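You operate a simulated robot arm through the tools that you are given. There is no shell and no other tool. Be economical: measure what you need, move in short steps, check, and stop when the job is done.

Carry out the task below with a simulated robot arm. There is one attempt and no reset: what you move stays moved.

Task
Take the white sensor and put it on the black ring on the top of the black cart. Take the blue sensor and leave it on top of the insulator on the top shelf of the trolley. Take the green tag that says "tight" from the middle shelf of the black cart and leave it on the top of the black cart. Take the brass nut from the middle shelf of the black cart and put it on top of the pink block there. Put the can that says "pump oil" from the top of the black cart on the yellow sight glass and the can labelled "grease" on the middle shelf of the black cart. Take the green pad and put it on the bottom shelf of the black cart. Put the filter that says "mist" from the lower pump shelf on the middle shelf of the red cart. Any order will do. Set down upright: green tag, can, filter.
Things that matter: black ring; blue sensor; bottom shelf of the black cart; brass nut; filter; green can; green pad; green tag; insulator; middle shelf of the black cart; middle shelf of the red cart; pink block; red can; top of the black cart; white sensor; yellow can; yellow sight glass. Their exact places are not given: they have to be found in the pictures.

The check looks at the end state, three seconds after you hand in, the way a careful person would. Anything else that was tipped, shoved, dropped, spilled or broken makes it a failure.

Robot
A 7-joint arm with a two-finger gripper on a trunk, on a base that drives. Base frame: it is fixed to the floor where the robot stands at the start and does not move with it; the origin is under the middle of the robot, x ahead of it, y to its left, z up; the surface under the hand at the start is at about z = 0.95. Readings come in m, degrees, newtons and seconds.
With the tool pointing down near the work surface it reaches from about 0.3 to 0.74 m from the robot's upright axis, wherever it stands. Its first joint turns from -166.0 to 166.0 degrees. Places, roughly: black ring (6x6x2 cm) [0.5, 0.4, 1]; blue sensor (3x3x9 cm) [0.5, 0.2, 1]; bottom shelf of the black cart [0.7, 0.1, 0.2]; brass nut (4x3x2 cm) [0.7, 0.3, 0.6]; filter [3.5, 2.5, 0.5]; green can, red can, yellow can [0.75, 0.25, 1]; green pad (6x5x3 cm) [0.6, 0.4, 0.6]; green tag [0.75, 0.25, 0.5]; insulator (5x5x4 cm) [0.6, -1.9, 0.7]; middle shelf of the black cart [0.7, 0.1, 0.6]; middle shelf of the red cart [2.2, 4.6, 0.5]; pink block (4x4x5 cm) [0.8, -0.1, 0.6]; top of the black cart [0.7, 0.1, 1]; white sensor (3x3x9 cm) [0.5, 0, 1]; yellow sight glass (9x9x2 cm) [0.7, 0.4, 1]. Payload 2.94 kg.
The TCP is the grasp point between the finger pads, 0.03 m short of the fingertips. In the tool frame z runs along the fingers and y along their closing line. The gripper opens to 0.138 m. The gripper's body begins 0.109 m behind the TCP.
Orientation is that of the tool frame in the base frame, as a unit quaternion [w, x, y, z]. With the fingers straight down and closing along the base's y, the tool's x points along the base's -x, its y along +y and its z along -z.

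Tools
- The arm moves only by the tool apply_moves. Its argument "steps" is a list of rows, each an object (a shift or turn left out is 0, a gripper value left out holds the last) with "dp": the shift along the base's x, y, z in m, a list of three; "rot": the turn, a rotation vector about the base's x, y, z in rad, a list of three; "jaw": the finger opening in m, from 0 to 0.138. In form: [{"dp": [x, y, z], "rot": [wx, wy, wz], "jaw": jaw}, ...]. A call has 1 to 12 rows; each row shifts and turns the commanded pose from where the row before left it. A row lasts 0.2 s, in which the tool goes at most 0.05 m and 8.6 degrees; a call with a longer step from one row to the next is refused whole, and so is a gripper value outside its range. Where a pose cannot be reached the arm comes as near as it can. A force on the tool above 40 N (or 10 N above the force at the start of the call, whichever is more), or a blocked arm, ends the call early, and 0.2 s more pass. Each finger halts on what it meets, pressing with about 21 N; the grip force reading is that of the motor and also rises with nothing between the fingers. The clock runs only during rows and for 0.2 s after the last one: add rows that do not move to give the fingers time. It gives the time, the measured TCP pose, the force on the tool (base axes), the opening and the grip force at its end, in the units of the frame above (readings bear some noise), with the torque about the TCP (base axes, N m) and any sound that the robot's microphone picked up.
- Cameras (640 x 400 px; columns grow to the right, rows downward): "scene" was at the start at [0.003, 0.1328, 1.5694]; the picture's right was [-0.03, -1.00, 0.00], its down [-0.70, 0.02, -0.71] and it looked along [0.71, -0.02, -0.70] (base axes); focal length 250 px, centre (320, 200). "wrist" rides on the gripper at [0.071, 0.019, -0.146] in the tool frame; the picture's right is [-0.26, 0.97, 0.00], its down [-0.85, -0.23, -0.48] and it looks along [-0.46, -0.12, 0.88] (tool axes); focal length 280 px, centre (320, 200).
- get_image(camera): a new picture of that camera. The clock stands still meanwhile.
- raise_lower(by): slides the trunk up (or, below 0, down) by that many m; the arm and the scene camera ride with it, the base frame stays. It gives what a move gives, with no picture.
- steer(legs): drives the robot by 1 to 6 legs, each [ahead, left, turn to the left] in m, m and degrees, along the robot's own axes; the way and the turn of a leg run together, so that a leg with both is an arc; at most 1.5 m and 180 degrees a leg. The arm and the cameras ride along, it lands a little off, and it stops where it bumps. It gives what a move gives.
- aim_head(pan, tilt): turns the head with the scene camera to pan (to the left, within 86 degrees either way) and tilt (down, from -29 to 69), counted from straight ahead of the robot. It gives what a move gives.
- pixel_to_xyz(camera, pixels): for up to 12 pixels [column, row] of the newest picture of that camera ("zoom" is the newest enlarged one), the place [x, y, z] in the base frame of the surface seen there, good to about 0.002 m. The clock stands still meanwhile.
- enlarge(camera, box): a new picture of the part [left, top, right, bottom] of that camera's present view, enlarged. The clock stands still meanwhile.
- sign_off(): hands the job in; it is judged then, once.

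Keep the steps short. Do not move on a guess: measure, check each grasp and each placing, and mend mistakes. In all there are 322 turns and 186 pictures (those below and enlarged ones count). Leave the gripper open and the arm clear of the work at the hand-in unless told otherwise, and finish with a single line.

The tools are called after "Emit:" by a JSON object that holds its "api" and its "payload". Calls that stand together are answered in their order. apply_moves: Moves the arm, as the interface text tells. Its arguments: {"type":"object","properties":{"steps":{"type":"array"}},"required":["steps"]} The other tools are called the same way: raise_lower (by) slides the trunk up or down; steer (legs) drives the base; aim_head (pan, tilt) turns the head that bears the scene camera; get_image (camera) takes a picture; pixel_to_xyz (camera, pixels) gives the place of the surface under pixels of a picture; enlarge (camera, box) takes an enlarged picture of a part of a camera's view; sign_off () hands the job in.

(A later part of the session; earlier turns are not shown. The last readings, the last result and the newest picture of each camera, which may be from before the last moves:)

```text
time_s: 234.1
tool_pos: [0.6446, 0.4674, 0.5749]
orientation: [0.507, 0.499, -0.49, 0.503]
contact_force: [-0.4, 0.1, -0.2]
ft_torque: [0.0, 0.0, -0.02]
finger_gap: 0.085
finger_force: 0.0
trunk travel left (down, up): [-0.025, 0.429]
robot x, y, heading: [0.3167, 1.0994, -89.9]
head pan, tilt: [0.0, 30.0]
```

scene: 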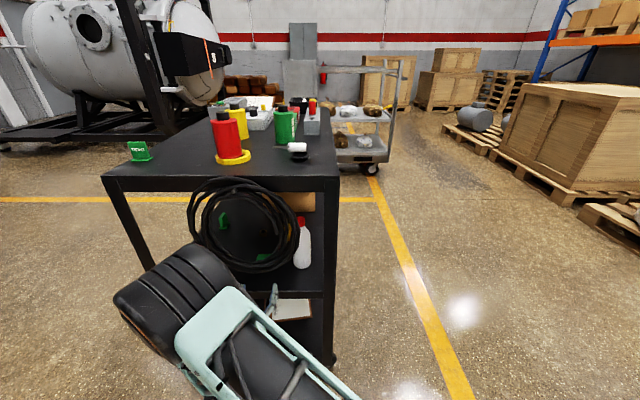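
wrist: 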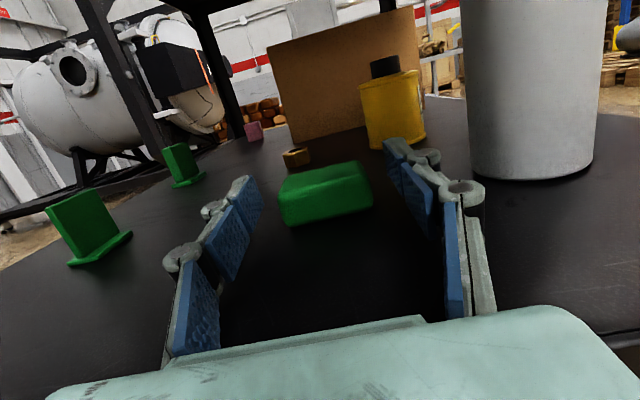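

No contact now. A touch further in and 3 mm down, then close.

Emit:
{"api": "apply_moves", "payload": {"steps": [{"dp": [0, -0.006, -0.003]}, {}, {"jaw": 0.075}, {"jaw": 0.067}, {"jaw": 0.06}, {"jaw": 0.05}, {"jaw": 0.045}, {}]}}

Emit:
{"api": "get_image", "payload": {"camera": "wrist"}}

```text
time_s: 235.9
tool_pos: [0.6438, 0.4606, 0.5717]
orientation: [0.507, 0.499, -0.49, 0.503]
contact_force: [0.6, 0.4, 0.4]
ft_torque: [0.02, -0.01, -0.01]
finger_gap: 0.0586
finger_force: 20.9
trunk travel left (down, up): [-0.025, 0.429]
robot x, y, heading: [0.317, 1.1015, -90.1]
head pan, tilt: [0.0, 30.0]
```

```text
84 pictures are left
```

wrist: 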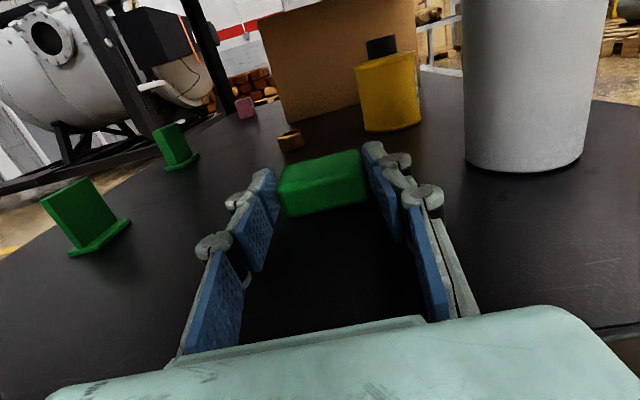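

Pad gripped. Lifting 5 mm and sliding out.

Emit:
{"api": "apply_moves", "payload": {"steps": [{"dp": [0, 0, 0.005]}, {"dp": [0, 0.025, 0.002]}, {"dp": [0, 0.035, 0]}, {"dp": [0, 0.04, 0]}, {}]}}

Emit:
{"api": "steer", "payload": {"legs": [[-0.2, 0, 0]]}}

Emit:
{"api": "get_image", "payload": {"camera": "wrist"}}

```text
time_s: 237.1
tool_pos: [0.6423, 0.5606, 0.5786]
orientation: [0.507, 0.5, -0.49, 0.504]
contact_force: [0.3, 1.0, 0.0]
ft_torque: [0.0, -0.03, -0.03]
finger_gap: 0.0584
finger_force: 20.9
trunk travel left (down, up): [-0.025, 0.429]
robot x, y, heading: [0.317, 1.0993, -90.0]
head pan, tilt: [0.0, 30.0]
```

```text
time_s: 238.7
tool_pos: [0.6431, 0.7591, 0.5791]
orientation: [0.507, 0.499, -0.491, 0.503]
contact_force: [0.1, -0.1, -0.3]
ft_torque: [-0.02, 0.01, 0.05]
finger_gap: 0.0589
finger_force: 21.1
trunk travel left (down, up): [-0.025, 0.429]
robot x, y, heading: [0.3145, 1.3, -90.1]
head pan, tilt: [0.0, 30.0]
```

```text
83 pictures are left
```

wrist: 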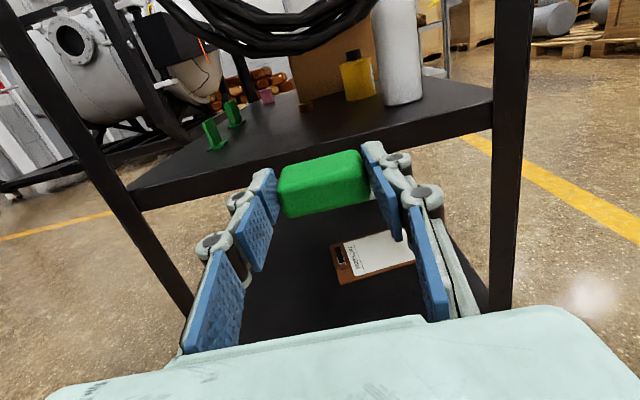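

Now lowering: trunk the last 2 cm, then the arm down toward z≈0.2, outside the cart.

Emit:
{"api": "raise_lower", "payload": {"by": -0.024}}

Emit:
{"api": "apply_moves", "payload": {"steps": [{"dp": [0.02, 0, -0.04]}, {"dp": [0.02, 0, -0.04]}, {"dp": [0.02, 0, -0.04]}, {"dp": [0.02, 0, -0.04]}, {"dp": [0.02, 0, -0.04]}, {"dp": [0.02, 0, -0.04]}, {"dp": [0.02, 0, -0.04]}, {"dp": [0.02, 0, -0.04]}, {}]}}

```text
time_s: 239.4
tool_pos: [0.6429, 0.7595, 0.5539]
orientation: [0.508, 0.498, -0.491, 0.502]
contact_force: [1.0, 0.3, 0.2]
ft_torque: [0.02, 0.04, -0.03]
finger_gap: 0.0589
finger_force: 20.9
trunk travel left (down, up): [-0.001, 0.453]
robot x, y, heading: [0.3141, 1.2999, -89.8]
head pan, tilt: [0.0, 30.0]
```

```text
time_s: 241.6
tool_pos: [0.8015, 0.7519, 0.3444]
orientation: [0.494, 0.481, -0.497, 0.526]
contact_force: [0.3, -0.3, 0.0]
ft_torque: [-0.02, -0.04, -0.04]
finger_gap: 0.0586
finger_force: 21.2
out of reach, approached as far as the arm can: row 7, 8
trunk travel left (down, up): [-0.001, 0.453]
robot x, y, heading: [0.3198, 1.2982, -90.1]
head pan, tilt: [0.0, 30.0]
stopped in row 9: the arm was blocked; the commanded pose is now the measured one
```

Level reach ends near z .34. Pitching down about 35° and trying lower.

Emit:
{"api": "apply_moves", "payload": {"steps": [{"dp": [-0.02, 0, 0.01], "rot": [0.12, 0, 0]}, {"dp": [-0.02, 0, 0], "rot": [0.12, 0, 0]}, {"dp": [-0.02, 0, 0], "rot": [0.12, 0, 0]}, {"dp": [-0.01, 0, -0.01], "rot": [0.12, 0, 0]}, {"dp": [0, 0, -0.02], "rot": [0.12, 0, 0]}, {"dp": [0, 0, -0.03]}, {"dp": [0, 0, -0.03]}, {"dp": [0, 0, -0.03]}, {}]}}

Emit:
{"api": "get_image", "payload": {"camera": "wrist"}}

```text
time_s: 243.6
tool_pos: [0.7307, 0.7539, 0.2326]
orientation: [-0.33, -0.607, 0.63, -0.355]
contact_force: [-0.4, -0.2, -0.5]
ft_torque: [0.03, 0.01, 0.01]
finger_gap: 0.0587
finger_force: 20.6
trunk travel left (down, up): [-0.001, 0.453]
robot x, y, heading: [0.3181, 1.3011, -89.9]
head pan, tilt: [0.0, 30.0]
```

```text
82 pictures are left
```

wrist: 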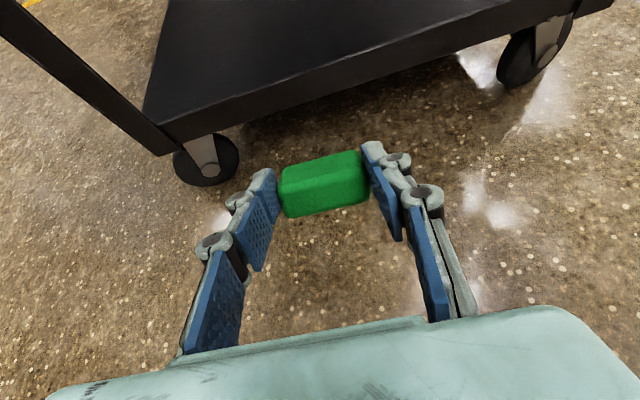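

It reaches with ~32° pitch. Raising 3 cm, shifting the base +x 7 cm (clear of the clipboard) and moving in.

Emit:
{"api": "apply_moves", "payload": {"steps": [{"dp": [0, 0, 0.03]}, {"dp": [0, 0, 0.01]}, {}]}}

Emit:
{"api": "steer", "payload": {"legs": [[0, 0.08, 0], [0.26, 0, 0]]}}

Emit:
{"api": "get_image", "payload": {"camera": "wrist"}}

Emit:
{"api": "get_image", "payload": {"camera": "scene"}}

```text
time_s: 244.4
tool_pos: [0.7311, 0.7529, 0.2731]
orientation: [-0.33, -0.607, 0.63, -0.354]
contact_force: [-0.1, -0.1, 0.2]
ft_torque: [0.02, 0.0, 0.0]
finger_gap: 0.0588
finger_force: 20.8
trunk travel left (down, up): [-0.001, 0.453]
robot x, y, heading: [0.315, 1.3012, -89.7]
head pan, tilt: [0.0, 30.0]
```

```text
time_s: 247.3
tool_pos: [0.8074, 0.4897, 0.2726]
orientation: [-0.33, -0.606, 0.631, -0.355]
contact_force: [0.0, -0.4, 0.2]
ft_torque: [-0.02, -0.02, -0.02]
finger_gap: 0.0586
finger_force: 21.1
trunk travel left (down, up): [-0.001, 0.453]
robot x, y, heading: [0.398, 1.0369, -90.4]
head pan, tilt: [0.0, 30.0]
```

```text
81 pictures are left
```

wrist: 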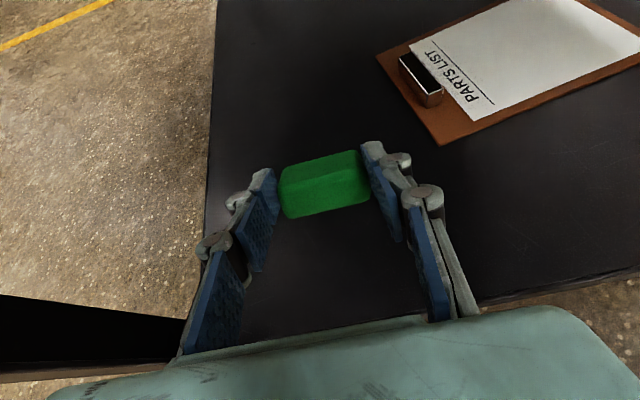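

```text
80 pictures are left
```

scene: 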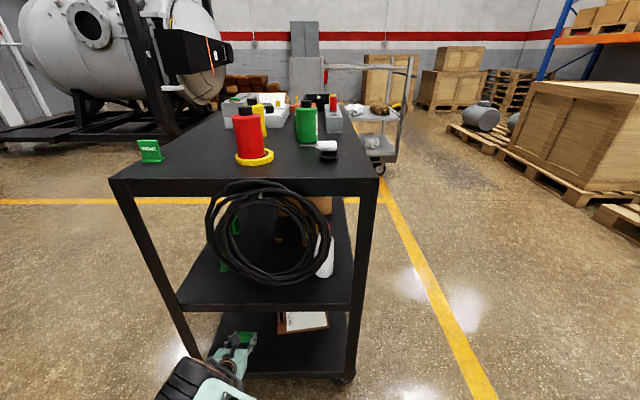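

Over the bottom shelf, clear of the clipboard. Lowering.

Emit:
{"api": "apply_moves", "payload": {"steps": [{"dp": [0, 0, -0.025]}, {"dp": [0, 0, -0.015], "rot": [-0.05, 0, 0]}, {"dp": [0, 0, -0.006], "rot": [-0.05, 0, 0]}, {}]}}

Emit:
{"api": "get_image", "payload": {"camera": "wrist"}}

```text
time_s: 248.3
tool_pos: [0.8087, 0.4887, 0.2256]
orientation: [-0.361, -0.588, 0.612, -0.386]
contact_force: [-0.5, -0.5, -0.2]
ft_torque: [0.01, -0.02, -0.01]
finger_gap: 0.0586
finger_force: 21.0
trunk travel left (down, up): [-0.001, 0.453]
robot x, y, heading: [0.3966, 1.036, -90.2]
head pan, tilt: [0.0, 30.0]
```

```text
79 pictures are left
```

wrist: 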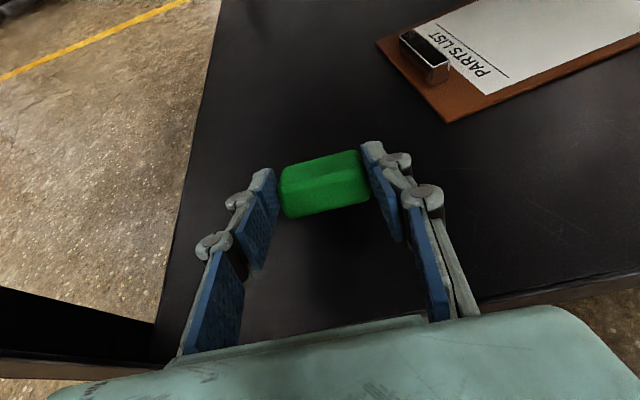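

Flattening the pitch further while lowering.

Emit:
{"api": "apply_moves", "payload": {"steps": [{"dp": [0, 0, -0.004], "rot": [-0.07, 0, 0]}, {"dp": [0, 0, -0.004], "rot": [-0.07, 0, 0]}, {"dp": [0, 0, -0.004]}, {}]}}

```text
time_s: 249.3
tool_pos: [0.8082, 0.4885, 0.2161]
orientation: [-0.401, -0.561, 0.584, -0.428]
contact_force: [0.6, 0.3, 0.1]
ft_torque: [0.01, 0.01, 0.03]
finger_gap: 0.0587
finger_force: 21.1
trunk travel left (down, up): [-0.001, 0.453]
robot x, y, heading: [0.3921, 1.0379, -90.3]
head pan, tilt: [0.0, 30.0]
```

Emit:
{"api": "apply_moves", "payload": {"steps": [{"dp": [0, 0, -0.004], "rot": [-0.06, 0, 0]}, {"dp": [0, 0, -0.004], "rot": [-0.05, 0, 0]}, {}]}}

```text
time_s: 250.3
tool_pos: [0.8203, 0.475, 0.2319]
orientation: [-0.416, -0.537, 0.575, -0.456]
contact_force: [0.7, 1.4, 1.2]
ft_torque: [0.01, -0.01, 0.01]
finger_gap: 0.0586
finger_force: 21.6
out of reach, approached as far as the arm can: row 2
trunk travel left (down, up): [-0.001, 0.453]
robot x, y, heading: [0.3912, 1.0381, -90.3]
head pan, tilt: [0.0, 30.0]
stopped in row 3: the arm was blocked; the commanded pose is now the measured one
```

Reach limit; going back to ~18° pitch and lowering.

Emit:
{"api": "apply_moves", "payload": {"steps": [{"dp": [-0.008, 0.006, 0], "rot": [0.08, 0, 0]}, {"dp": [-0.004, 0.004, -0.008], "rot": [0.03, 0, 0]}, {"dp": [0, 0, -0.006]}, {"dp": [0, 0, -0.004]}, {}]}}

Emit:
{"api": "apply_moves", "payload": {"steps": [{"dp": [0, 0, -0.003]}, {"dp": [0, 0, -0.002]}, {}]}}

Emit:
{"api": "get_image", "payload": {"camera": "wrist"}}

```text
time_s: 251.5
tool_pos: [0.8069, 0.4848, 0.2121]
orientation: [-0.387, -0.559, 0.599, -0.423]
contact_force: [-1.0, -0.3, 0.7]
ft_torque: [0.0, 0.0, 0.02]
finger_gap: 0.0586
finger_force: 21.1
trunk travel left (down, up): [-0.001, 0.453]
robot x, y, heading: [0.3996, 1.0347, -90.3]
head pan, tilt: [0.0, 30.0]
```

```text
time_s: 252.3
tool_pos: [0.8082, 0.4857, 0.2108]
orientation: [-0.387, -0.559, 0.598, -0.425]
contact_force: [0.6, -1.3, 13.4]
ft_torque: [-0.61, 0.34, 0.08]
finger_gap: 0.0589
finger_force: 21.1
trunk travel left (down, up): [-0.001, 0.453]
robot x, y, heading: [0.3933, 1.0384, -90.0]
head pan, tilt: [0.0, 30.0]
```

```text
78 pictures are left
```

wrist: 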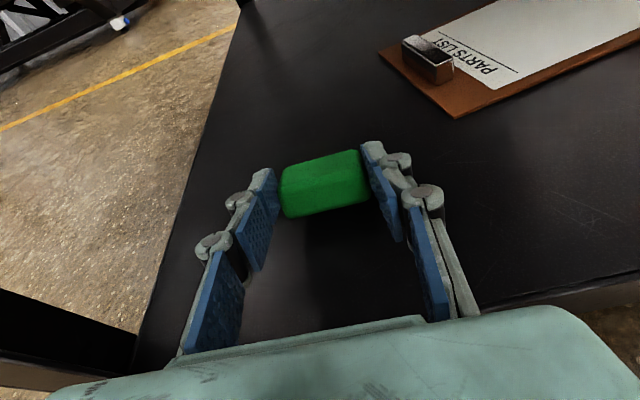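

Touching (13 N). Opening slowly to let the pad settle.

Emit:
{"api": "apply_moves", "payload": {"steps": [{"dp": [0, 0, 0.001], "jaw": 0.06}, {"jaw": 0.063}, {"jaw": 0.07}, {"jaw": 0.08}, {"jaw": 0.085}, {}]}}

Emit:
{"api": "get_image", "payload": {"camera": "wrist"}}

```text
time_s: 253.7
tool_pos: [0.8086, 0.4853, 0.2088]
orientation: [-0.386, -0.56, 0.598, -0.424]
contact_force: [0.1, -0.7, 0.4]
ft_torque: [0.0, -0.02, 0.01]
finger_gap: 0.085
finger_force: 0.1
trunk travel left (down, up): [-0.001, 0.453]
robot x, y, heading: [0.3976, 1.0372, -90.4]
head pan, tilt: [0.0, 30.0]
```

```text
77 pictures are left
```

wrist: 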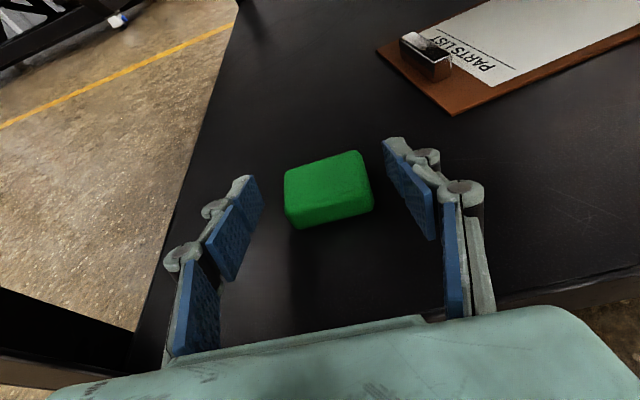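

Pad is flat on the bottom shelf. Backing out, then raising the arm and going to the cart's near side for the green can.

Emit:
{"api": "steer", "payload": {"legs": [[-0.3, 0, 0]]}}

Emit:
{"api": "apply_moves", "payload": {"steps": [{"dp": [0, 0, 0.045]}, {"dp": [0, 0, 0.045]}, {"dp": [0, 0, 0.045]}, {"dp": [0, 0, 0.045]}, {"dp": [0, 0, 0.045]}, {"dp": [0, 0, 0.045]}, {"dp": [0, 0, 0.045]}, {"dp": [0, 0, 0.045]}, {}]}}

Emit:
{"api": "get_image", "payload": {"camera": "wrist"}}

```text
time_s: 255.7
tool_pos: [0.8107, 0.7791, 0.2089]
orientation: [-0.385, -0.561, 0.597, -0.424]
contact_force: [0.0, -0.3, -0.3]
ft_torque: [0.0, -0.02, 0.03]
finger_gap: 0.0848
finger_force: 0.1
trunk travel left (down, up): [-0.001, 0.453]
robot x, y, heading: [0.3939, 1.3259, -90.3]
head pan, tilt: [0.0, 30.0]
```

```text
time_s: 257.7
tool_pos: [0.8106, 0.7762, 0.569]
orientation: [-0.385, -0.561, 0.598, -0.424]
contact_force: [0.8, 0.0, 0.0]
ft_torque: [-0.01, 0.02, -0.02]
finger_gap: 0.0849
finger_force: 0.0
trunk travel left (down, up): [-0.001, 0.453]
robot x, y, heading: [0.3921, 1.3289, -89.9]
head pan, tilt: [0.0, 30.0]
```

```text
76 pictures are left
```

wrist: 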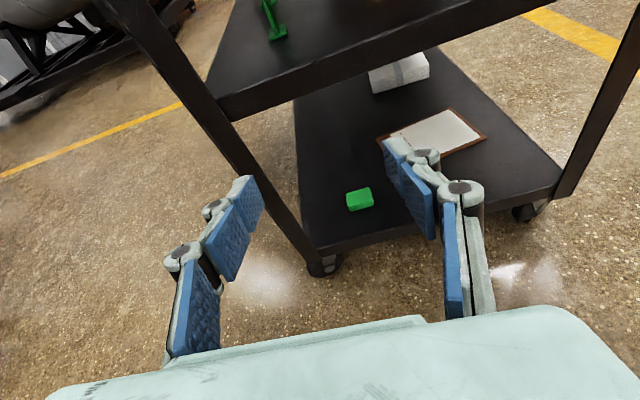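

Emit:
{"api": "raise_lower", "payload": {"by": 0.4}}

Emit:
{"api": "steer", "payload": {"legs": [[0, -0.75, 0], [0, 0, 90], [0, -1.43, 0]]}}

Emit:
{"api": "apply_moves", "payload": {"steps": [{"dp": [0, 0, 0.04]}, {"dp": [0, 0, 0.04]}, {}]}}

Emit:
{"api": "get_image", "payload": {"camera": "wrist"}}

Emit:
{"api": "get_image", "payload": {"camera": "scene"}}

```text
time_s: 261.5
tool_pos: [0.8097, 0.7774, 0.9686]
orientation: [-0.386, -0.561, 0.598, -0.424]
contact_force: [-0.5, 0.2, -0.1]
ft_torque: [-0.03, -0.02, -0.04]
finger_gap: 0.085
finger_force: 0.1
trunk travel left (down, up): [-0.401, 0.053]
robot x, y, heading: [0.3962, 1.3318, -90.2]
head pan, tilt: [0.0, 30.0]
```

```text
time_s: 284.6
tool_pos: [0.2039, 0.3185, 0.9684]
orientation: [-0.026, 0.819, -0.027, 0.572]
contact_force: [0.4, -0.2, 0.1]
ft_torque: [-0.02, 0.02, 0.03]
finger_gap: 0.085
finger_force: 0.1
trunk travel left (down, up): [-0.401, 0.053]
robot x, y, heading: [-0.3511, -0.0958, -0.1]
head pan, tilt: [0.0, 30.0]
```

```text
time_s: 285.4
tool_pos: [0.2033, 0.3155, 1.05]
orientation: [-0.026, 0.82, -0.028, 0.572]
contact_force: [0.1, 0.3, -0.5]
ft_torque: [0.0, 0.01, 0.04]
finger_gap: 0.0851
finger_force: 0.1
trunk travel left (down, up): [-0.401, 0.053]
robot x, y, heading: [-0.3503, -0.0987, -0.3]
head pan, tilt: [0.0, 30.0]
```

```text
75 pictures are left
```

wrist: 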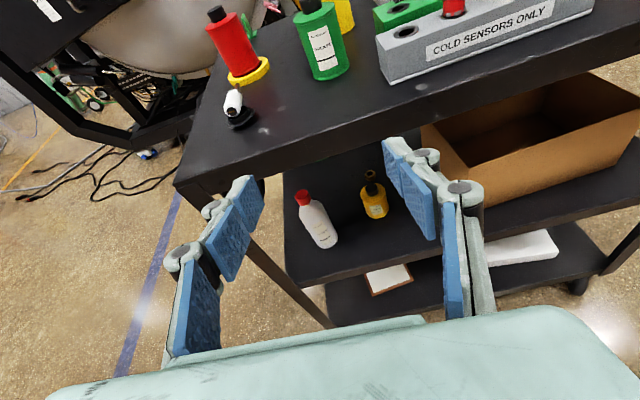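

```text
74 pictures are left
```

scene: 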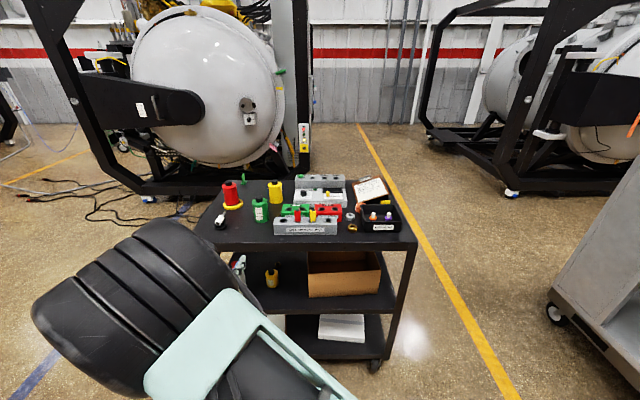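

Measuring green can, rack end, and the front of the middle shelf.

Emit:
{"api": "pixel_to_xyz", "payload": {"camera": "wrist", "pixels": [[310, 5], [322, 50], [330, 78], [302, 60], [347, 55], [388, 80], [374, 215], [360, 240], [325, 245], [440, 180], [345, 240], [300, 245]]}}

Emit:
{"api": "pixel_to_xyz", "payload": {"camera": "scene", "pixels": [[260, 202], [260, 215], [260, 222], [268, 212], [252, 212], [272, 230], [309, 295], [310, 270], [272, 287]]}}

```text
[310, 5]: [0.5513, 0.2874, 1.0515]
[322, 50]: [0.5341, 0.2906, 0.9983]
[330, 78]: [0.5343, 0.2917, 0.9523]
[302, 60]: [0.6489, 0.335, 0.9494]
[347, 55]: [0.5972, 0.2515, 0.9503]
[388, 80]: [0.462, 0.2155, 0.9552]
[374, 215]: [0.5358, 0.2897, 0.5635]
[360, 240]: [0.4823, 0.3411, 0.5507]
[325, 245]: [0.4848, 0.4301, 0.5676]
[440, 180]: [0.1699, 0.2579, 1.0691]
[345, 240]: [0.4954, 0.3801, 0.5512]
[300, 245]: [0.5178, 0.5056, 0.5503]
```

```text
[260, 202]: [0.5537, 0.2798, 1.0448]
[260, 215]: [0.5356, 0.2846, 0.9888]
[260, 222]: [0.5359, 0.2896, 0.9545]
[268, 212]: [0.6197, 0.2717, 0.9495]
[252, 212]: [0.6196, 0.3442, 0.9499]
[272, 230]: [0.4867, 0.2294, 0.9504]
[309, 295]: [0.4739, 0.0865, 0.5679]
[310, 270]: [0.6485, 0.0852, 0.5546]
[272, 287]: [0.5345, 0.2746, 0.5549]
```

Green can axis ≈(0.565,0.287). Aligning y, driving ahead 0.25 m, then checking.

Emit:
{"api": "apply_moves", "payload": {"steps": [{"dp": [0, -0.028, 0], "jaw": 0.09}, {}]}}

Emit:
{"api": "steer", "payload": {"legs": [[0.25, 0, 0]]}}

Emit:
{"api": "get_image", "payload": {"camera": "wrist"}}

```text
time_s: 286.0
tool_pos: [0.202, 0.2893, 1.0494]
orientation: [-0.026, 0.819, -0.028, 0.573]
contact_force: [-0.6, -0.1, -0.6]
ft_torque: [-0.01, 0.0, 0.02]
finger_gap: 0.0899
finger_force: 0.0
trunk travel left (down, up): [-0.401, 0.053]
robot x, y, heading: [-0.3493, -0.0968, -0.3]
head pan, tilt: [0.0, 30.0]
```

```text
time_s: 287.9
tool_pos: [0.4522, 0.2898, 1.05]
orientation: [-0.027, 0.819, -0.027, 0.572]
contact_force: [1.2, 0.4, -0.1]
ft_torque: [0.0, 0.01, 0.0]
finger_gap: 0.0898
finger_force: 0.0
trunk travel left (down, up): [-0.401, 0.053]
robot x, y, heading: [-0.1019, -0.0922, -0.1]
head pan, tilt: [0.0, 30.0]
```

```text
73 pictures are left
```

wrist: 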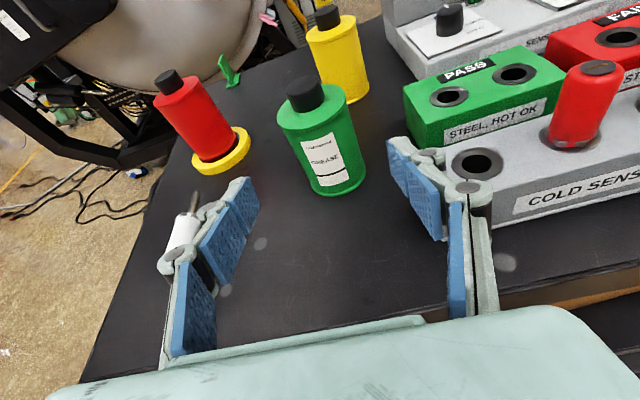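

Emit:
{"api": "pixel_to_xyz", "payload": {"camera": "wrist", "pixels": [[408, 95], [415, 130], [450, 160], [305, 95], [326, 160], [330, 190], [280, 120], [352, 100]]}}

Emit:
{"api": "apply_moves", "payload": {"steps": [{"dp": [0, -0.002, -0.025]}, {"dp": [0.02, 0, -0.02]}, {}]}}

```text
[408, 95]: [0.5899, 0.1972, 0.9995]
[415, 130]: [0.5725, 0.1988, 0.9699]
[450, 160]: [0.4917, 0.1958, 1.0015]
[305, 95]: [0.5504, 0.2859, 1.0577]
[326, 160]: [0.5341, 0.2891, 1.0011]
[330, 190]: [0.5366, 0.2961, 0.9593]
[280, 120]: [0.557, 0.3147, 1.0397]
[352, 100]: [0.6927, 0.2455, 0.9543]
```

```text
time_s: 288.6
tool_pos: [0.4701, 0.2863, 1.007]
orientation: [-0.027, 0.819, -0.026, 0.572]
contact_force: [-0.7, -0.7, 0.2]
ft_torque: [-0.01, 0.0, -0.02]
finger_gap: 0.09
finger_force: 0.0
trunk travel left (down, up): [-0.401, 0.053]
robot x, y, heading: [-0.1011, -0.0958, -0.0]
head pan, tilt: [0.0, 30.0]
```

Emit:
{"api": "apply_moves", "payload": {"steps": [{"dp": [0.035, 0, 0]}, {"dp": [0.035, 0, 0]}, {"dp": [0.023, 0, 0]}, {}]}}

Emit:
{"api": "get_image", "payload": {"camera": "wrist"}}

```text
time_s: 289.6
tool_pos: [0.5622, 0.285, 1.0067]
orientation: [-0.028, 0.819, -0.025, 0.572]
contact_force: [-0.1, 0.3, 0.4]
ft_torque: [0.03, 0.03, -0.03]
finger_gap: 0.0901
finger_force: 0.1
trunk travel left (down, up): [-0.401, 0.053]
robot x, y, heading: [-0.0982, -0.0988, -0.4]
head pan, tilt: [0.0, 30.0]
```

```text
72 pictures are left
```

wrist: 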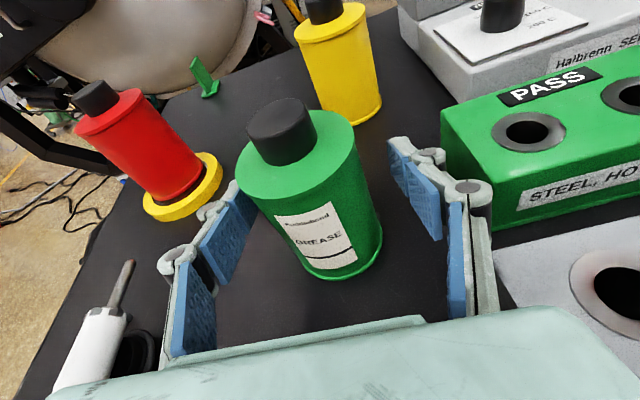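

Emit:
{"api": "apply_moves", "payload": {"steps": [{"jaw": 0.076}, {"jaw": 0.066}, {"jaw": 0.058}, {"jaw": 0.05}, {"jaw": 0.04}, {"jaw": 0.04}, {"dp": [0, 0, 0.02]}, {"dp": [0, 0, 0.03]}, {"dp": [0, 0, 0.04]}, {}]}}

Emit:
{"api": "get_image", "payload": {"camera": "wrist"}}

```text
time_s: 291.9
tool_pos: [0.5635, 0.2856, 1.0969]
orientation: [-0.027, 0.82, -0.026, 0.572]
contact_force: [0.5, 0.5, -3.5]
ft_torque: [-0.02, 0.02, 0.01]
finger_gap: 0.0622
finger_force: 20.8
trunk travel left (down, up): [-0.401, 0.053]
robot x, y, heading: [-0.1011, -0.0949, -0.1]
head pan, tilt: [0.0, 30.0]
```

```text
71 pictures are left
```

wrist: 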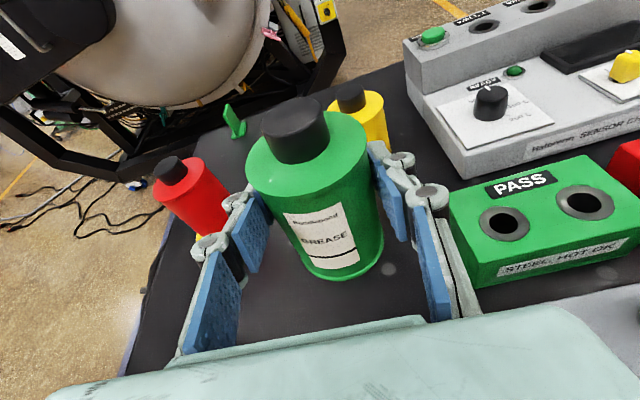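

Held. Backing out 0.35 m, lowering the trunk 0.4 m.

Emit:
{"api": "steer", "payload": {"legs": [[-0.35, 0, 0]]}}

Emit:
{"api": "raise_lower", "payload": {"by": -0.4}}

Emit:
{"api": "apply_moves", "payload": {"steps": [{"dp": [0, -0.026, -0.02]}, {"dp": [0, 0, -0.03]}, {}]}}

Emit:
{"api": "get_image", "payload": {"camera": "wrist"}}

```text
time_s: 294.1
tool_pos: [0.2179, 0.2856, 1.096]
orientation: [-0.026, 0.819, -0.028, 0.573]
contact_force: [-0.1, 0.9, -2.8]
ft_torque: [0.02, -0.01, -0.02]
finger_gap: 0.0623
finger_force: 21.6
trunk travel left (down, up): [-0.401, 0.053]
robot x, y, heading: [-0.446, -0.0921, -0.3]
head pan, tilt: [0.0, 30.0]
```

```text
time_s: 297.9
tool_pos: [0.219, 0.2852, 0.6953]
orientation: [-0.026, 0.82, -0.028, 0.572]
contact_force: [0.3, -0.5, -3.7]
ft_torque: [0.03, 0.03, 0.02]
finger_gap: 0.062
finger_force: 20.9
trunk travel left (down, up): [-0.001, 0.453]
robot x, y, heading: [-0.45, -0.0935, -0.4]
head pan, tilt: [0.0, 30.0]
```

```text
time_s: 298.7
tool_pos: [0.2172, 0.2577, 0.6456]
orientation: [-0.026, 0.818, -0.027, 0.573]
contact_force: [0.5, -0.4, -2.6]
ft_torque: [-0.02, 0.02, 0.02]
finger_gap: 0.0622
finger_force: 20.7
trunk travel left (down, up): [-0.001, 0.453]
robot x, y, heading: [-0.4436, -0.0946, -0.2]
head pan, tilt: [0.0, 30.0]
```

```text
70 pictures are left
```

wrist: 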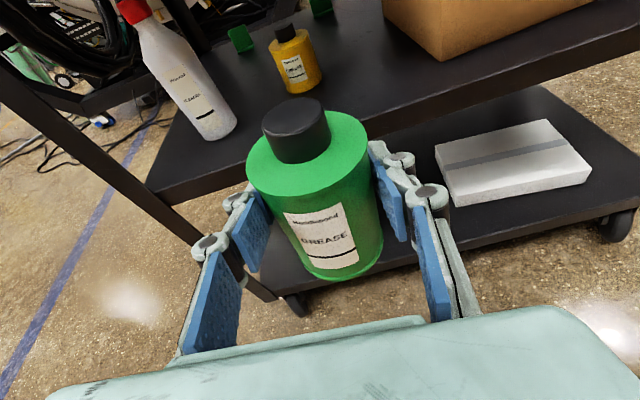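

Bottom is ~4 cm above the shelf. Driving in 0.24 m.

Emit:
{"api": "steer", "payload": {"legs": [[0.24, 0, 0]]}}

Emit:
{"api": "get_image", "payload": {"camera": "wrist"}}

Emit:
{"api": "get_image", "payload": {"camera": "scene"}}

```text
time_s: 300.5
tool_pos: [0.4509, 0.2548, 0.6461]
orientation: [-0.027, 0.82, -0.028, 0.571]
contact_force: [0.2, 0.2, -2.7]
ft_torque: [0.0, -0.01, -0.01]
finger_gap: 0.0622
finger_force: 20.6
trunk travel left (down, up): [-0.001, 0.453]
robot x, y, heading: [-0.2153, -0.0932, -0.3]
head pan, tilt: [0.0, 30.0]
```

```text
69 pictures are left
```

wrist: 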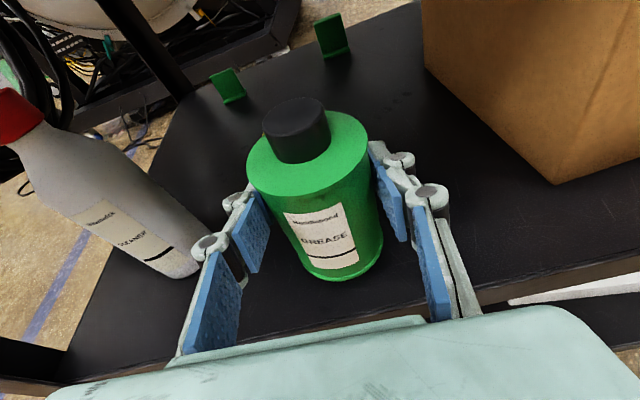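

```text
68 pictures are left
```

scene: 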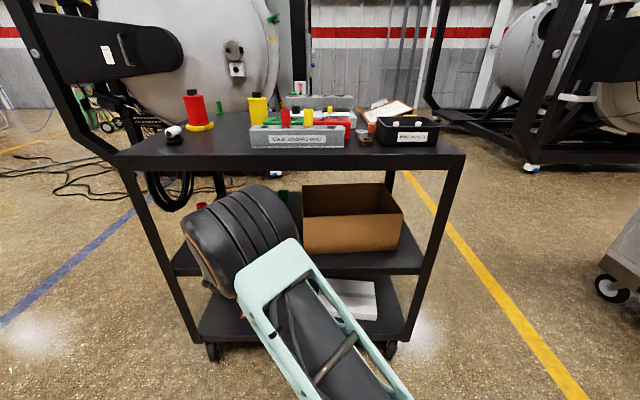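

Placement spot is clear. Lowering to the shelf.

Emit:
{"api": "apply_moves", "payload": {"steps": [{"dp": [0.004, 0, -0.02]}, {"dp": [0, 0, -0.012]}, {"dp": [0, 0, -0.004]}, {}]}}

Emit:
{"api": "apply_moves", "payload": {"steps": [{"dp": [0, 0, -0.002]}, {"dp": [0, 0, -0.001]}, {}]}}

```text
time_s: 301.5
tool_pos: [0.4555, 0.2539, 0.6127]
orientation: [-0.025, 0.819, -0.029, 0.572]
contact_force: [-0.9, -0.8, 1.8]
ft_torque: [-0.18, 0.08, -0.01]
finger_gap: 0.0621
finger_force: 20.8
trunk travel left (down, up): [-0.001, 0.453]
robot x, y, heading: [-0.2135, -0.0922, -0.3]
head pan, tilt: [0.0, 30.0]
```

```text
time_s: 302.3
tool_pos: [0.4548, 0.2551, 0.6102]
orientation: [-0.026, 0.818, -0.029, 0.574]
contact_force: [-1.3, -2.1, 13.0]
ft_torque: [-0.57, -0.02, -0.02]
finger_gap: 0.062
finger_force: 21.1
trunk travel left (down, up): [-0.001, 0.453]
robot x, y, heading: [-0.2142, -0.0958, -0.4]
head pan, tilt: [0.0, 30.0]
```

Emit:
{"api": "apply_moves", "payload": {"steps": [{"dp": [0, 0, 0.001], "jaw": 0.063}, {"jaw": 0.065}, {"jaw": 0.07}, {"jaw": 0.08}, {"jaw": 0.09}, {}]}}

Emit:
{"api": "get_image", "payload": {"camera": "wrist"}}

Emit:
{"api": "pixel_to_xyz", "payload": {"camera": "wrist", "pixels": [[297, 120], [297, 150], [250, 170], [362, 150], [320, 205], [330, 255], [322, 170]]}}

```text
time_s: 303.7
tool_pos: [0.4553, 0.2544, 0.6083]
orientation: [-0.025, 0.819, -0.029, 0.572]
contact_force: [0.7, -0.5, 0.2]
ft_torque: [-0.04, -0.01, 0.0]
finger_gap: 0.0899
finger_force: 0.1
trunk travel left (down, up): [-0.001, 0.453]
robot x, y, heading: [-0.2155, -0.097, -0.6]
head pan, tilt: [0.0, 30.0]
```

```text
67 pictures are left
```

wrist: 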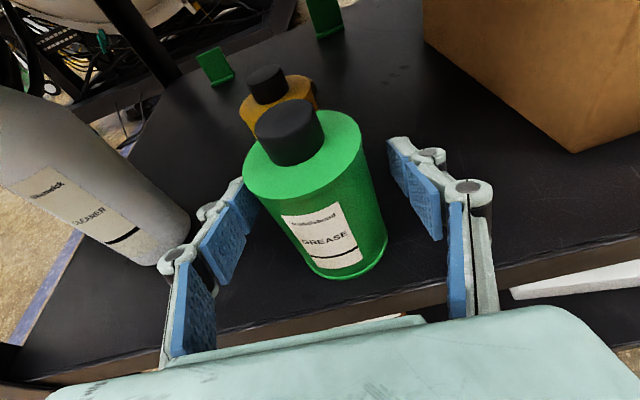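

```text
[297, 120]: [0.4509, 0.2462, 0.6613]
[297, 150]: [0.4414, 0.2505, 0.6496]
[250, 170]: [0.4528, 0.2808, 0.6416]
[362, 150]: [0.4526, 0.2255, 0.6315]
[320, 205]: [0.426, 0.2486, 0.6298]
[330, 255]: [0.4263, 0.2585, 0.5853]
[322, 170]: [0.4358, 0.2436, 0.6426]
```

Green can stands upright on the middle shelf. Withdrawing.

Emit:
{"api": "apply_moves", "payload": {"steps": [{"dp": [-0.035, 0, 0.01]}, {"dp": [-0.04, 0, 0.013]}, {"dp": [-0.04, 0, 0.013]}, {}]}}

Emit:
{"api": "steer", "payload": {"legs": [[-0.25, 0, 0]]}}

Emit:
{"api": "get_image", "payload": {"camera": "wrist"}}

```text
time_s: 304.7
tool_pos: [0.3385, 0.2526, 0.6437]
orientation: [-0.026, 0.819, -0.028, 0.572]
contact_force: [0.1, -0.8, 0.8]
ft_torque: [-0.01, 0.01, -0.02]
finger_gap: 0.0897
finger_force: 0.1
trunk travel left (down, up): [-0.001, 0.453]
robot x, y, heading: [-0.2136, -0.0932, -0.5]
head pan, tilt: [0.0, 30.0]
```

```text
time_s: 306.5
tool_pos: [0.0893, 0.2569, 0.6424]
orientation: [-0.027, 0.819, -0.027, 0.572]
contact_force: [0.0, 0.4, -0.5]
ft_torque: [0.0, 0.02, -0.01]
finger_gap: 0.0901
finger_force: 0.1
trunk travel left (down, up): [-0.001, 0.453]
robot x, y, heading: [-0.4603, -0.0943, -0.1]
head pan, tilt: [0.0, 30.0]
```

```text
66 pictures are left
```

wrist: 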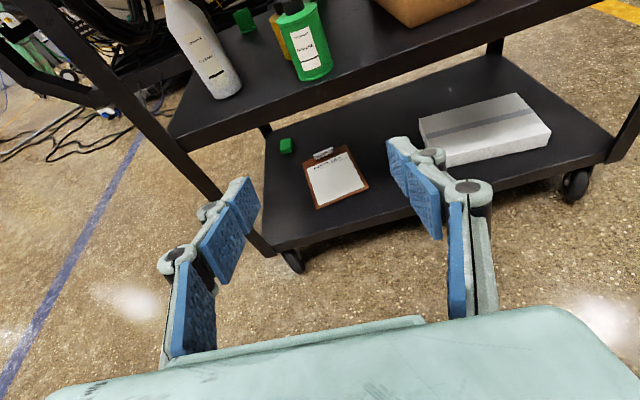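

Next the nut from the far side. Driving round the right side of the cart to the far side, facing −x.

Emit:
{"api": "steer", "payload": {"legs": [[0, -0.82, 0], [1.1, 0, 0], [1.05, 0, 0], [0, 0, 180], [0, -1.45, 0]]}}

Emit:
{"api": "get_image", "payload": {"camera": "wrist"}}

Emit:
{"api": "get_image", "payload": {"camera": "scene"}}

```text
time_s: 344.3
tool_pos: [1.1566, 0.188, 0.6424]
orientation: [-0.572, 0.031, 0.819, -0.024]
contact_force: [0.7, -0.3, 0.3]
ft_torque: [0.03, 0.02, -0.01]
finger_gap: 0.09
finger_force: 0.1
trunk travel left (down, up): [-0.001, 0.453]
robot x, y, heading: [1.713, 0.5374, 179.3]
head pan, tilt: [0.0, 30.0]
```

```text
65 pictures are left
```

wrist: 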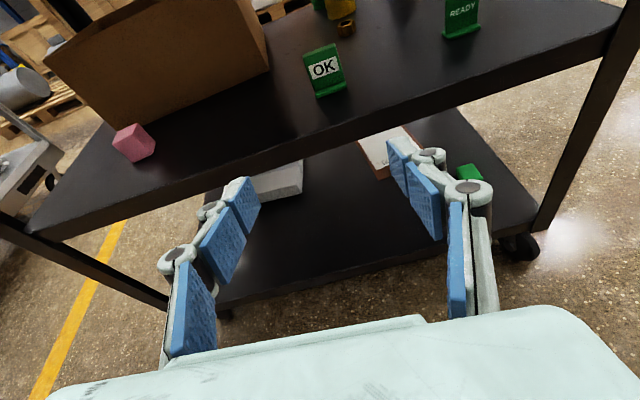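

```text
64 pictures are left
```

scene: 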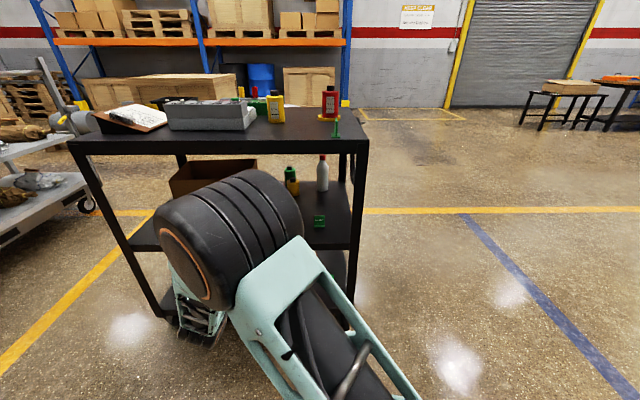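

Emit:
{"api": "enlarge", "payload": {"camera": "wrist", "box": [280, 0, 500, 110]}}

Emit:
{"api": "pixel_to_xyz", "payload": {"camera": "zoom", "pixels": [[190, 65], [190, 85], [175, 80], [205, 85], [190, 105], [130, 150], [190, 235], [90, 200], [480, 10], [480, 100], [540, 60]]}}

Emit:
{"api": "pixel_to_xyz", "payload": {"camera": "wrist", "pixels": [[130, 130], [128, 150], [145, 150], [115, 145], [148, 128]]}}

```text
2.91 times, centred on (390, 55) of wrist
```

zoom: 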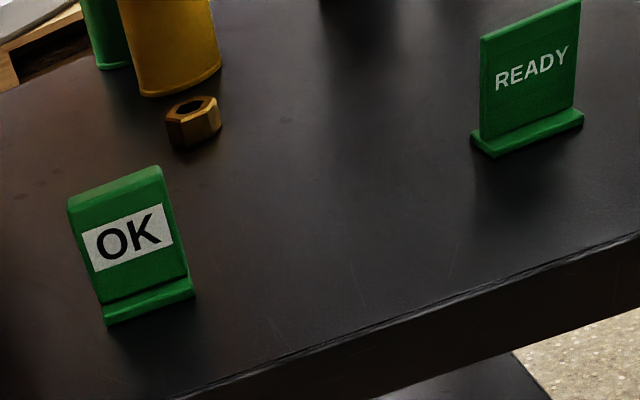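

```text
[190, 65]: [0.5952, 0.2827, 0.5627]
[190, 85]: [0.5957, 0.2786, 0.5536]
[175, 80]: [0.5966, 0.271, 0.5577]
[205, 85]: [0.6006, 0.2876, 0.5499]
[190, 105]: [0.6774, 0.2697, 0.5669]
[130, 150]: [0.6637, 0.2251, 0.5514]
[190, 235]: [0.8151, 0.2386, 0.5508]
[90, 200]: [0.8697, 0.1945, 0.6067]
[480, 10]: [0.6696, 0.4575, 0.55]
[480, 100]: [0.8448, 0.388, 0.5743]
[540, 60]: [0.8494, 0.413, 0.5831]
```

```text
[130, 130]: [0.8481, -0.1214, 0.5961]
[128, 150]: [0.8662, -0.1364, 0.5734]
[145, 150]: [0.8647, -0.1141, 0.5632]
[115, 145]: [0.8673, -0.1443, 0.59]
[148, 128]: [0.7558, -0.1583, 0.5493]
```

Emit:
{"api": "pixel_to_xyz", "payload": {"camera": "zoom", "pixels": [[178, 115], [185, 135], [210, 125], [200, 102], [170, 110], [218, 112], [188, 112], [160, 180], [185, 275], [190, 290]]}}

Emit:
{"api": "enlarge", "payload": {"camera": "wrist", "box": [325, 20, 365, 45]}}

Emit:
{"api": "enlarge", "payload": {"camera": "wrist", "box": [100, 115, 170, 170]}}

Emit:
{"api": "pixel_to_xyz", "payload": {"camera": "zoom", "pixels": [[220, 120], [300, 70], [330, 140], [180, 150], [400, 120], [250, 230], [420, 230], [350, 300], [200, 250], [300, 110]]}}

```text
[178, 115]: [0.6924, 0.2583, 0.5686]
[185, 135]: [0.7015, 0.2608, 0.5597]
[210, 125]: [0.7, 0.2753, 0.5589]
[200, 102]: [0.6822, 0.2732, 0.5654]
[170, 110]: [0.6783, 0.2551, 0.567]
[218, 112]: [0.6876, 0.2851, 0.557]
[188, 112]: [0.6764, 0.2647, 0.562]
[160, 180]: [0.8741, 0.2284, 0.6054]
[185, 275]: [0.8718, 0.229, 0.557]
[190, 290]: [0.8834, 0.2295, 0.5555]
```

```text
16.00 times, centred on (345, 32) of wrist
```

zoom: 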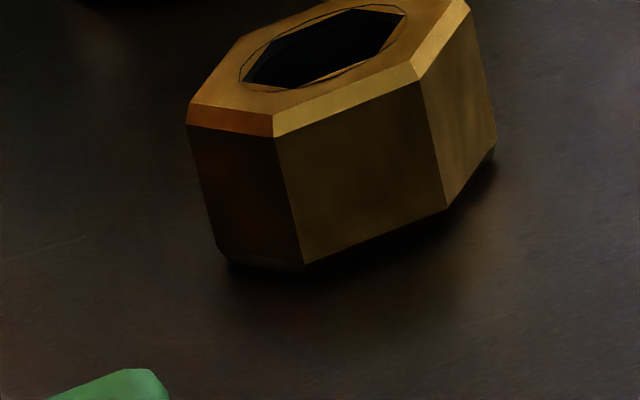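

```text
7.27 times, centred on (135, 142) of wrist
```

zoom: 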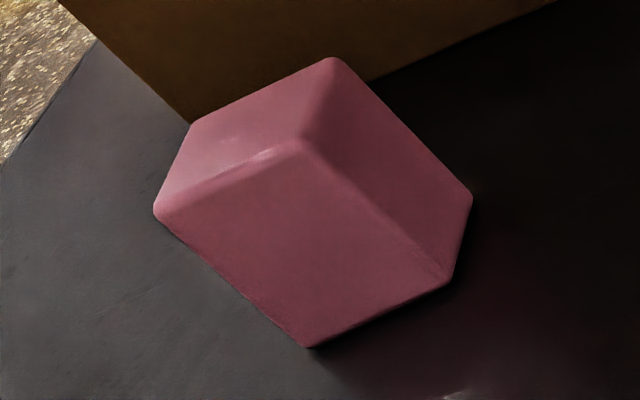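

```text
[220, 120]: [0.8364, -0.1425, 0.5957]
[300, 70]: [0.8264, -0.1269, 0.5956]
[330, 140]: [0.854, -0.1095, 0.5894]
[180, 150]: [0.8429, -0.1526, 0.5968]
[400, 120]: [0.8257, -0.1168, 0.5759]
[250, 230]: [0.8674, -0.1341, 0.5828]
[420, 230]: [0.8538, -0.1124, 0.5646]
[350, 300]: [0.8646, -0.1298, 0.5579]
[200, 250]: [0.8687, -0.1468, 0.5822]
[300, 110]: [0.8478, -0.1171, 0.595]
```

Nut centre ≈(0.686,0.269), top .568. I'll yaw the hand 13° left so the palm passes between the OK and READY tags, pitch to ~23°, and line up outside.

Emit:
{"api": "apply_moves", "payload": {"steps": [{"dp": [0, -0.03, 0], "rot": [0, -0.05, 0], "jaw": 0.07}, {"dp": [0, -0.03, 0], "rot": [0, 0, 0.114], "jaw": 0.055}, {"dp": [0, -0.03, 0], "rot": [0, 0, 0.114]}, {"dp": [0, -0.03, 0]}, {"dp": [0, -0.03, 0]}, {}]}}

Emit:
{"api": "steer", "payload": {"legs": [[0, -0.25, 0], [0.18, 0, 0]]}}

Emit:
{"api": "get_image", "payload": {"camera": "wrist"}}

Emit:
{"api": "get_image", "payload": {"camera": "scene"}}

```text
time_s: 345.7
tool_pos: [1.1569, 0.038, 0.6431]
orientation: [-0.545, -0.064, 0.831, -0.086]
contact_force: [-0.7, 0.0, 0.3]
ft_torque: [0.01, -0.01, 0.0]
finger_gap: 0.0549
finger_force: 0.0
trunk travel left (down, up): [-0.001, 0.453]
robot x, y, heading: [1.7104, 0.5319, 179.2]
head pan, tilt: [0.0, 30.0]
```

```text
time_s: 349.6
tool_pos: [0.9819, 0.2941, 0.6422]
orientation: [-0.545, -0.062, 0.832, -0.085]
contact_force: [0.3, -0.5, 0.4]
ft_torque: [-0.02, -0.01, 0.02]
finger_gap: 0.0552
finger_force: 0.1
trunk travel left (down, up): [-0.001, 0.453]
robot x, y, heading: [1.5376, 0.794, 179.0]
head pan, tilt: [0.0, 30.0]
```

```text
60 pictures are left
```

wrist: 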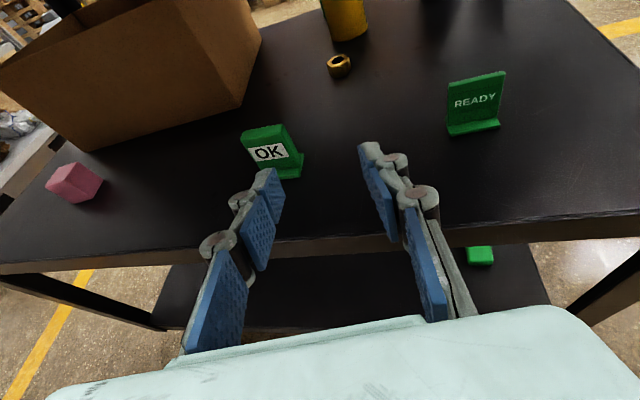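

```text
59 pictures are left
```

scene: 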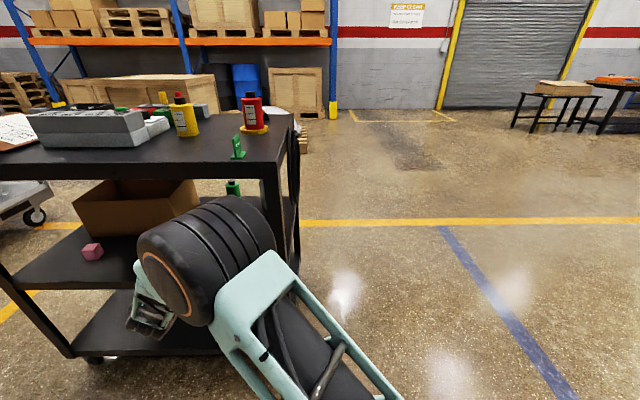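

Emit:
{"api": "pixel_to_xyz", "payload": {"camera": "scene", "pixels": [[140, 240], [185, 212], [235, 200], [135, 275], [130, 320], [165, 330], [145, 260]]}}

Emit:
{"api": "steer", "payload": {"legs": [[0.15, 0, 0]]}}

```text
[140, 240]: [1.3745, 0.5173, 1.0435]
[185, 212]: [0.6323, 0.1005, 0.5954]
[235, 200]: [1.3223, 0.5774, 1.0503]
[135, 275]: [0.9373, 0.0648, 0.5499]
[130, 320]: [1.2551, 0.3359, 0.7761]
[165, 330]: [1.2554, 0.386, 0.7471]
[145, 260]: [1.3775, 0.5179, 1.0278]
```

```text
time_s: 350.9
tool_pos: [0.8336, 0.2971, 0.6423]
orientation: [-0.546, -0.062, 0.831, -0.085]
contact_force: [0.2, 0.7, 0.0]
ft_torque: [0.02, 0.01, 0.0]
finger_gap: 0.055
finger_force: 0.1
trunk travel left (down, up): [-0.001, 0.453]
robot x, y, heading: [1.3901, 0.7906, 179.0]
head pan, tilt: [0.0, 30.0]
```

Emit:
{"api": "apply_moves", "payload": {"steps": [{"dp": [-0.04, -0.003, -0.015]}, {"dp": [-0.03, -0.003, -0.02]}, {}]}}

Emit:
{"api": "get_image", "payload": {"camera": "wrist"}}

Emit:
{"api": "pixel_to_xyz", "payload": {"camera": "wrist", "pixels": [[335, 125], [335, 140], [320, 135], [350, 135], [335, 115]]}}

```text
time_s: 351.7
tool_pos: [0.765, 0.2909, 0.6094]
orientation: [-0.546, -0.062, 0.831, -0.085]
contact_force: [0.9, 0.0, 0.2]
ft_torque: [0.0, -0.05, -0.02]
finger_gap: 0.0552
finger_force: 0.1
trunk travel left (down, up): [-0.001, 0.453]
robot x, y, heading: [1.3906, 0.7924, 178.9]
head pan, tilt: [0.0, 30.0]
```

```text
58 pictures are left
```

wrist: 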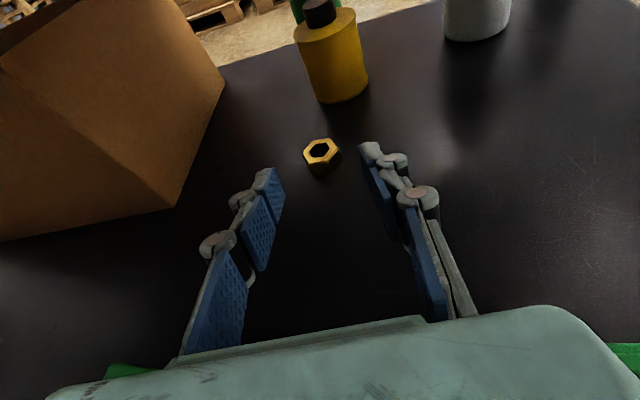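

```text
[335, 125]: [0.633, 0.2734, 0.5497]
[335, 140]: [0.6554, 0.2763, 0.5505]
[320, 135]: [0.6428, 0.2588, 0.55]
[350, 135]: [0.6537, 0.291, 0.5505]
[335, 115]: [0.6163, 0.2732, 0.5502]
```

Emit:
{"api": "pixel_to_xyz", "payload": {"camera": "wrist", "pixels": [[307, 150], [336, 152], [322, 141], [313, 162], [330, 160], [318, 172], [332, 168]]}}

```text
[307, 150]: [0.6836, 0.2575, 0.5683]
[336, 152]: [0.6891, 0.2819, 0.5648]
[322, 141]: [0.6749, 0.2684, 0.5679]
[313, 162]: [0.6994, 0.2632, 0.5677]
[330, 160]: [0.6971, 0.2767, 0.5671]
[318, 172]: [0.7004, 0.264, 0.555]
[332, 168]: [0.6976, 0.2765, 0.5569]
```

Both tags straddle the palm with room. Final approach to the nut.

Emit:
{"api": "apply_moves", "payload": {"steps": [{"dp": [-0.02, -0.006, -0.016]}, {"dp": [-0.02, -0.006, -0.012]}, {"dp": [-0.022, -0.0055, -0.004]}, {}]}}

Emit:
{"api": "get_image", "payload": {"camera": "wrist"}}

```text
time_s: 352.7
tool_pos: [0.7004, 0.274, 0.5769]
orientation: [-0.546, -0.062, 0.831, -0.084]
contact_force: [0.4, 0.3, -0.9]
ft_torque: [-0.01, -0.04, 0.01]
finger_gap: 0.0552
finger_force: 0.0
trunk travel left (down, up): [-0.001, 0.453]
robot x, y, heading: [1.3903, 0.7866, 179.1]
head pan, tilt: [0.0, 30.0]
```

```text
57 pictures are left
```

wrist: 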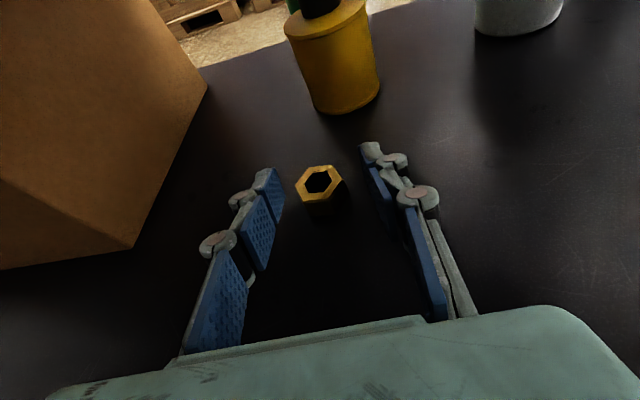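

Nut between the fingertips. Closing.

Emit:
{"api": "apply_moves", "payload": {"steps": [{"jaw": 0.045}, {"jaw": 0.038}, {"jaw": 0.03}, {"jaw": 0.02}, {"jaw": 0.015}, {}]}}

Emit:
{"api": "enlarge", "payload": {"camera": "wrist", "box": [230, 130, 430, 260]}}

```text
time_s: 354.1
tool_pos: [0.7008, 0.2752, 0.5786]
orientation: [-0.546, -0.063, 0.831, -0.085]
contact_force: [0.6, -0.2, 0.3]
ft_torque: [-0.02, 0.04, 0.0]
finger_gap: 0.0325
finger_force: 20.9
trunk travel left (down, up): [-0.001, 0.453]
robot x, y, heading: [1.3951, 0.7862, 179.0]
head pan, tilt: [0.0, 30.0]
```

```text
3.08 times, centred on (330, 195) of wrist
```

zoom: 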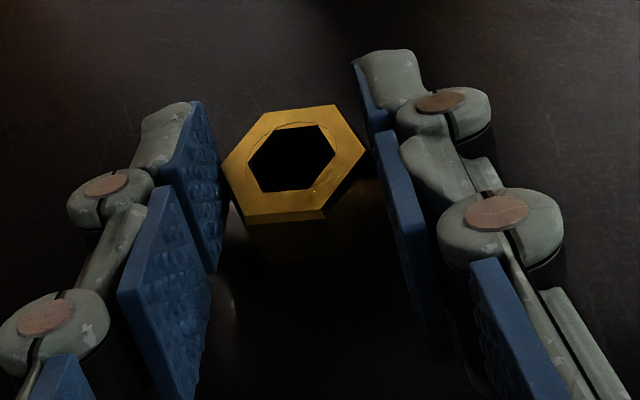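

Emit:
{"api": "apply_moves", "payload": {"steps": [{"dp": [0, 0, 0.01]}, {"dp": [0, 0, 0.02]}, {"dp": [0.02, 0.005, 0.03]}, {}]}}

Emit:
{"api": "enlarge", "payload": {"camera": "wrist", "box": [230, 130, 430, 260]}}

```text
time_s: 355.1
tool_pos: [0.7216, 0.2777, 0.6354]
orientation: [-0.545, -0.062, 0.832, -0.084]
contact_force: [0.3, 0.5, -0.9]
ft_torque: [0.01, -0.04, 0.0]
finger_gap: 0.0325
finger_force: 21.4
trunk travel left (down, up): [-0.001, 0.453]
robot x, y, heading: [1.3882, 0.7866, 179.1]
head pan, tilt: [0.0, 30.0]
```

```text
3.08 times, centred on (330, 195) of wrist
```

zoom: 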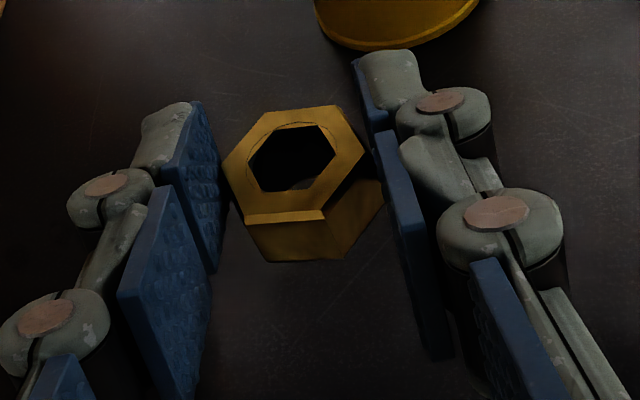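

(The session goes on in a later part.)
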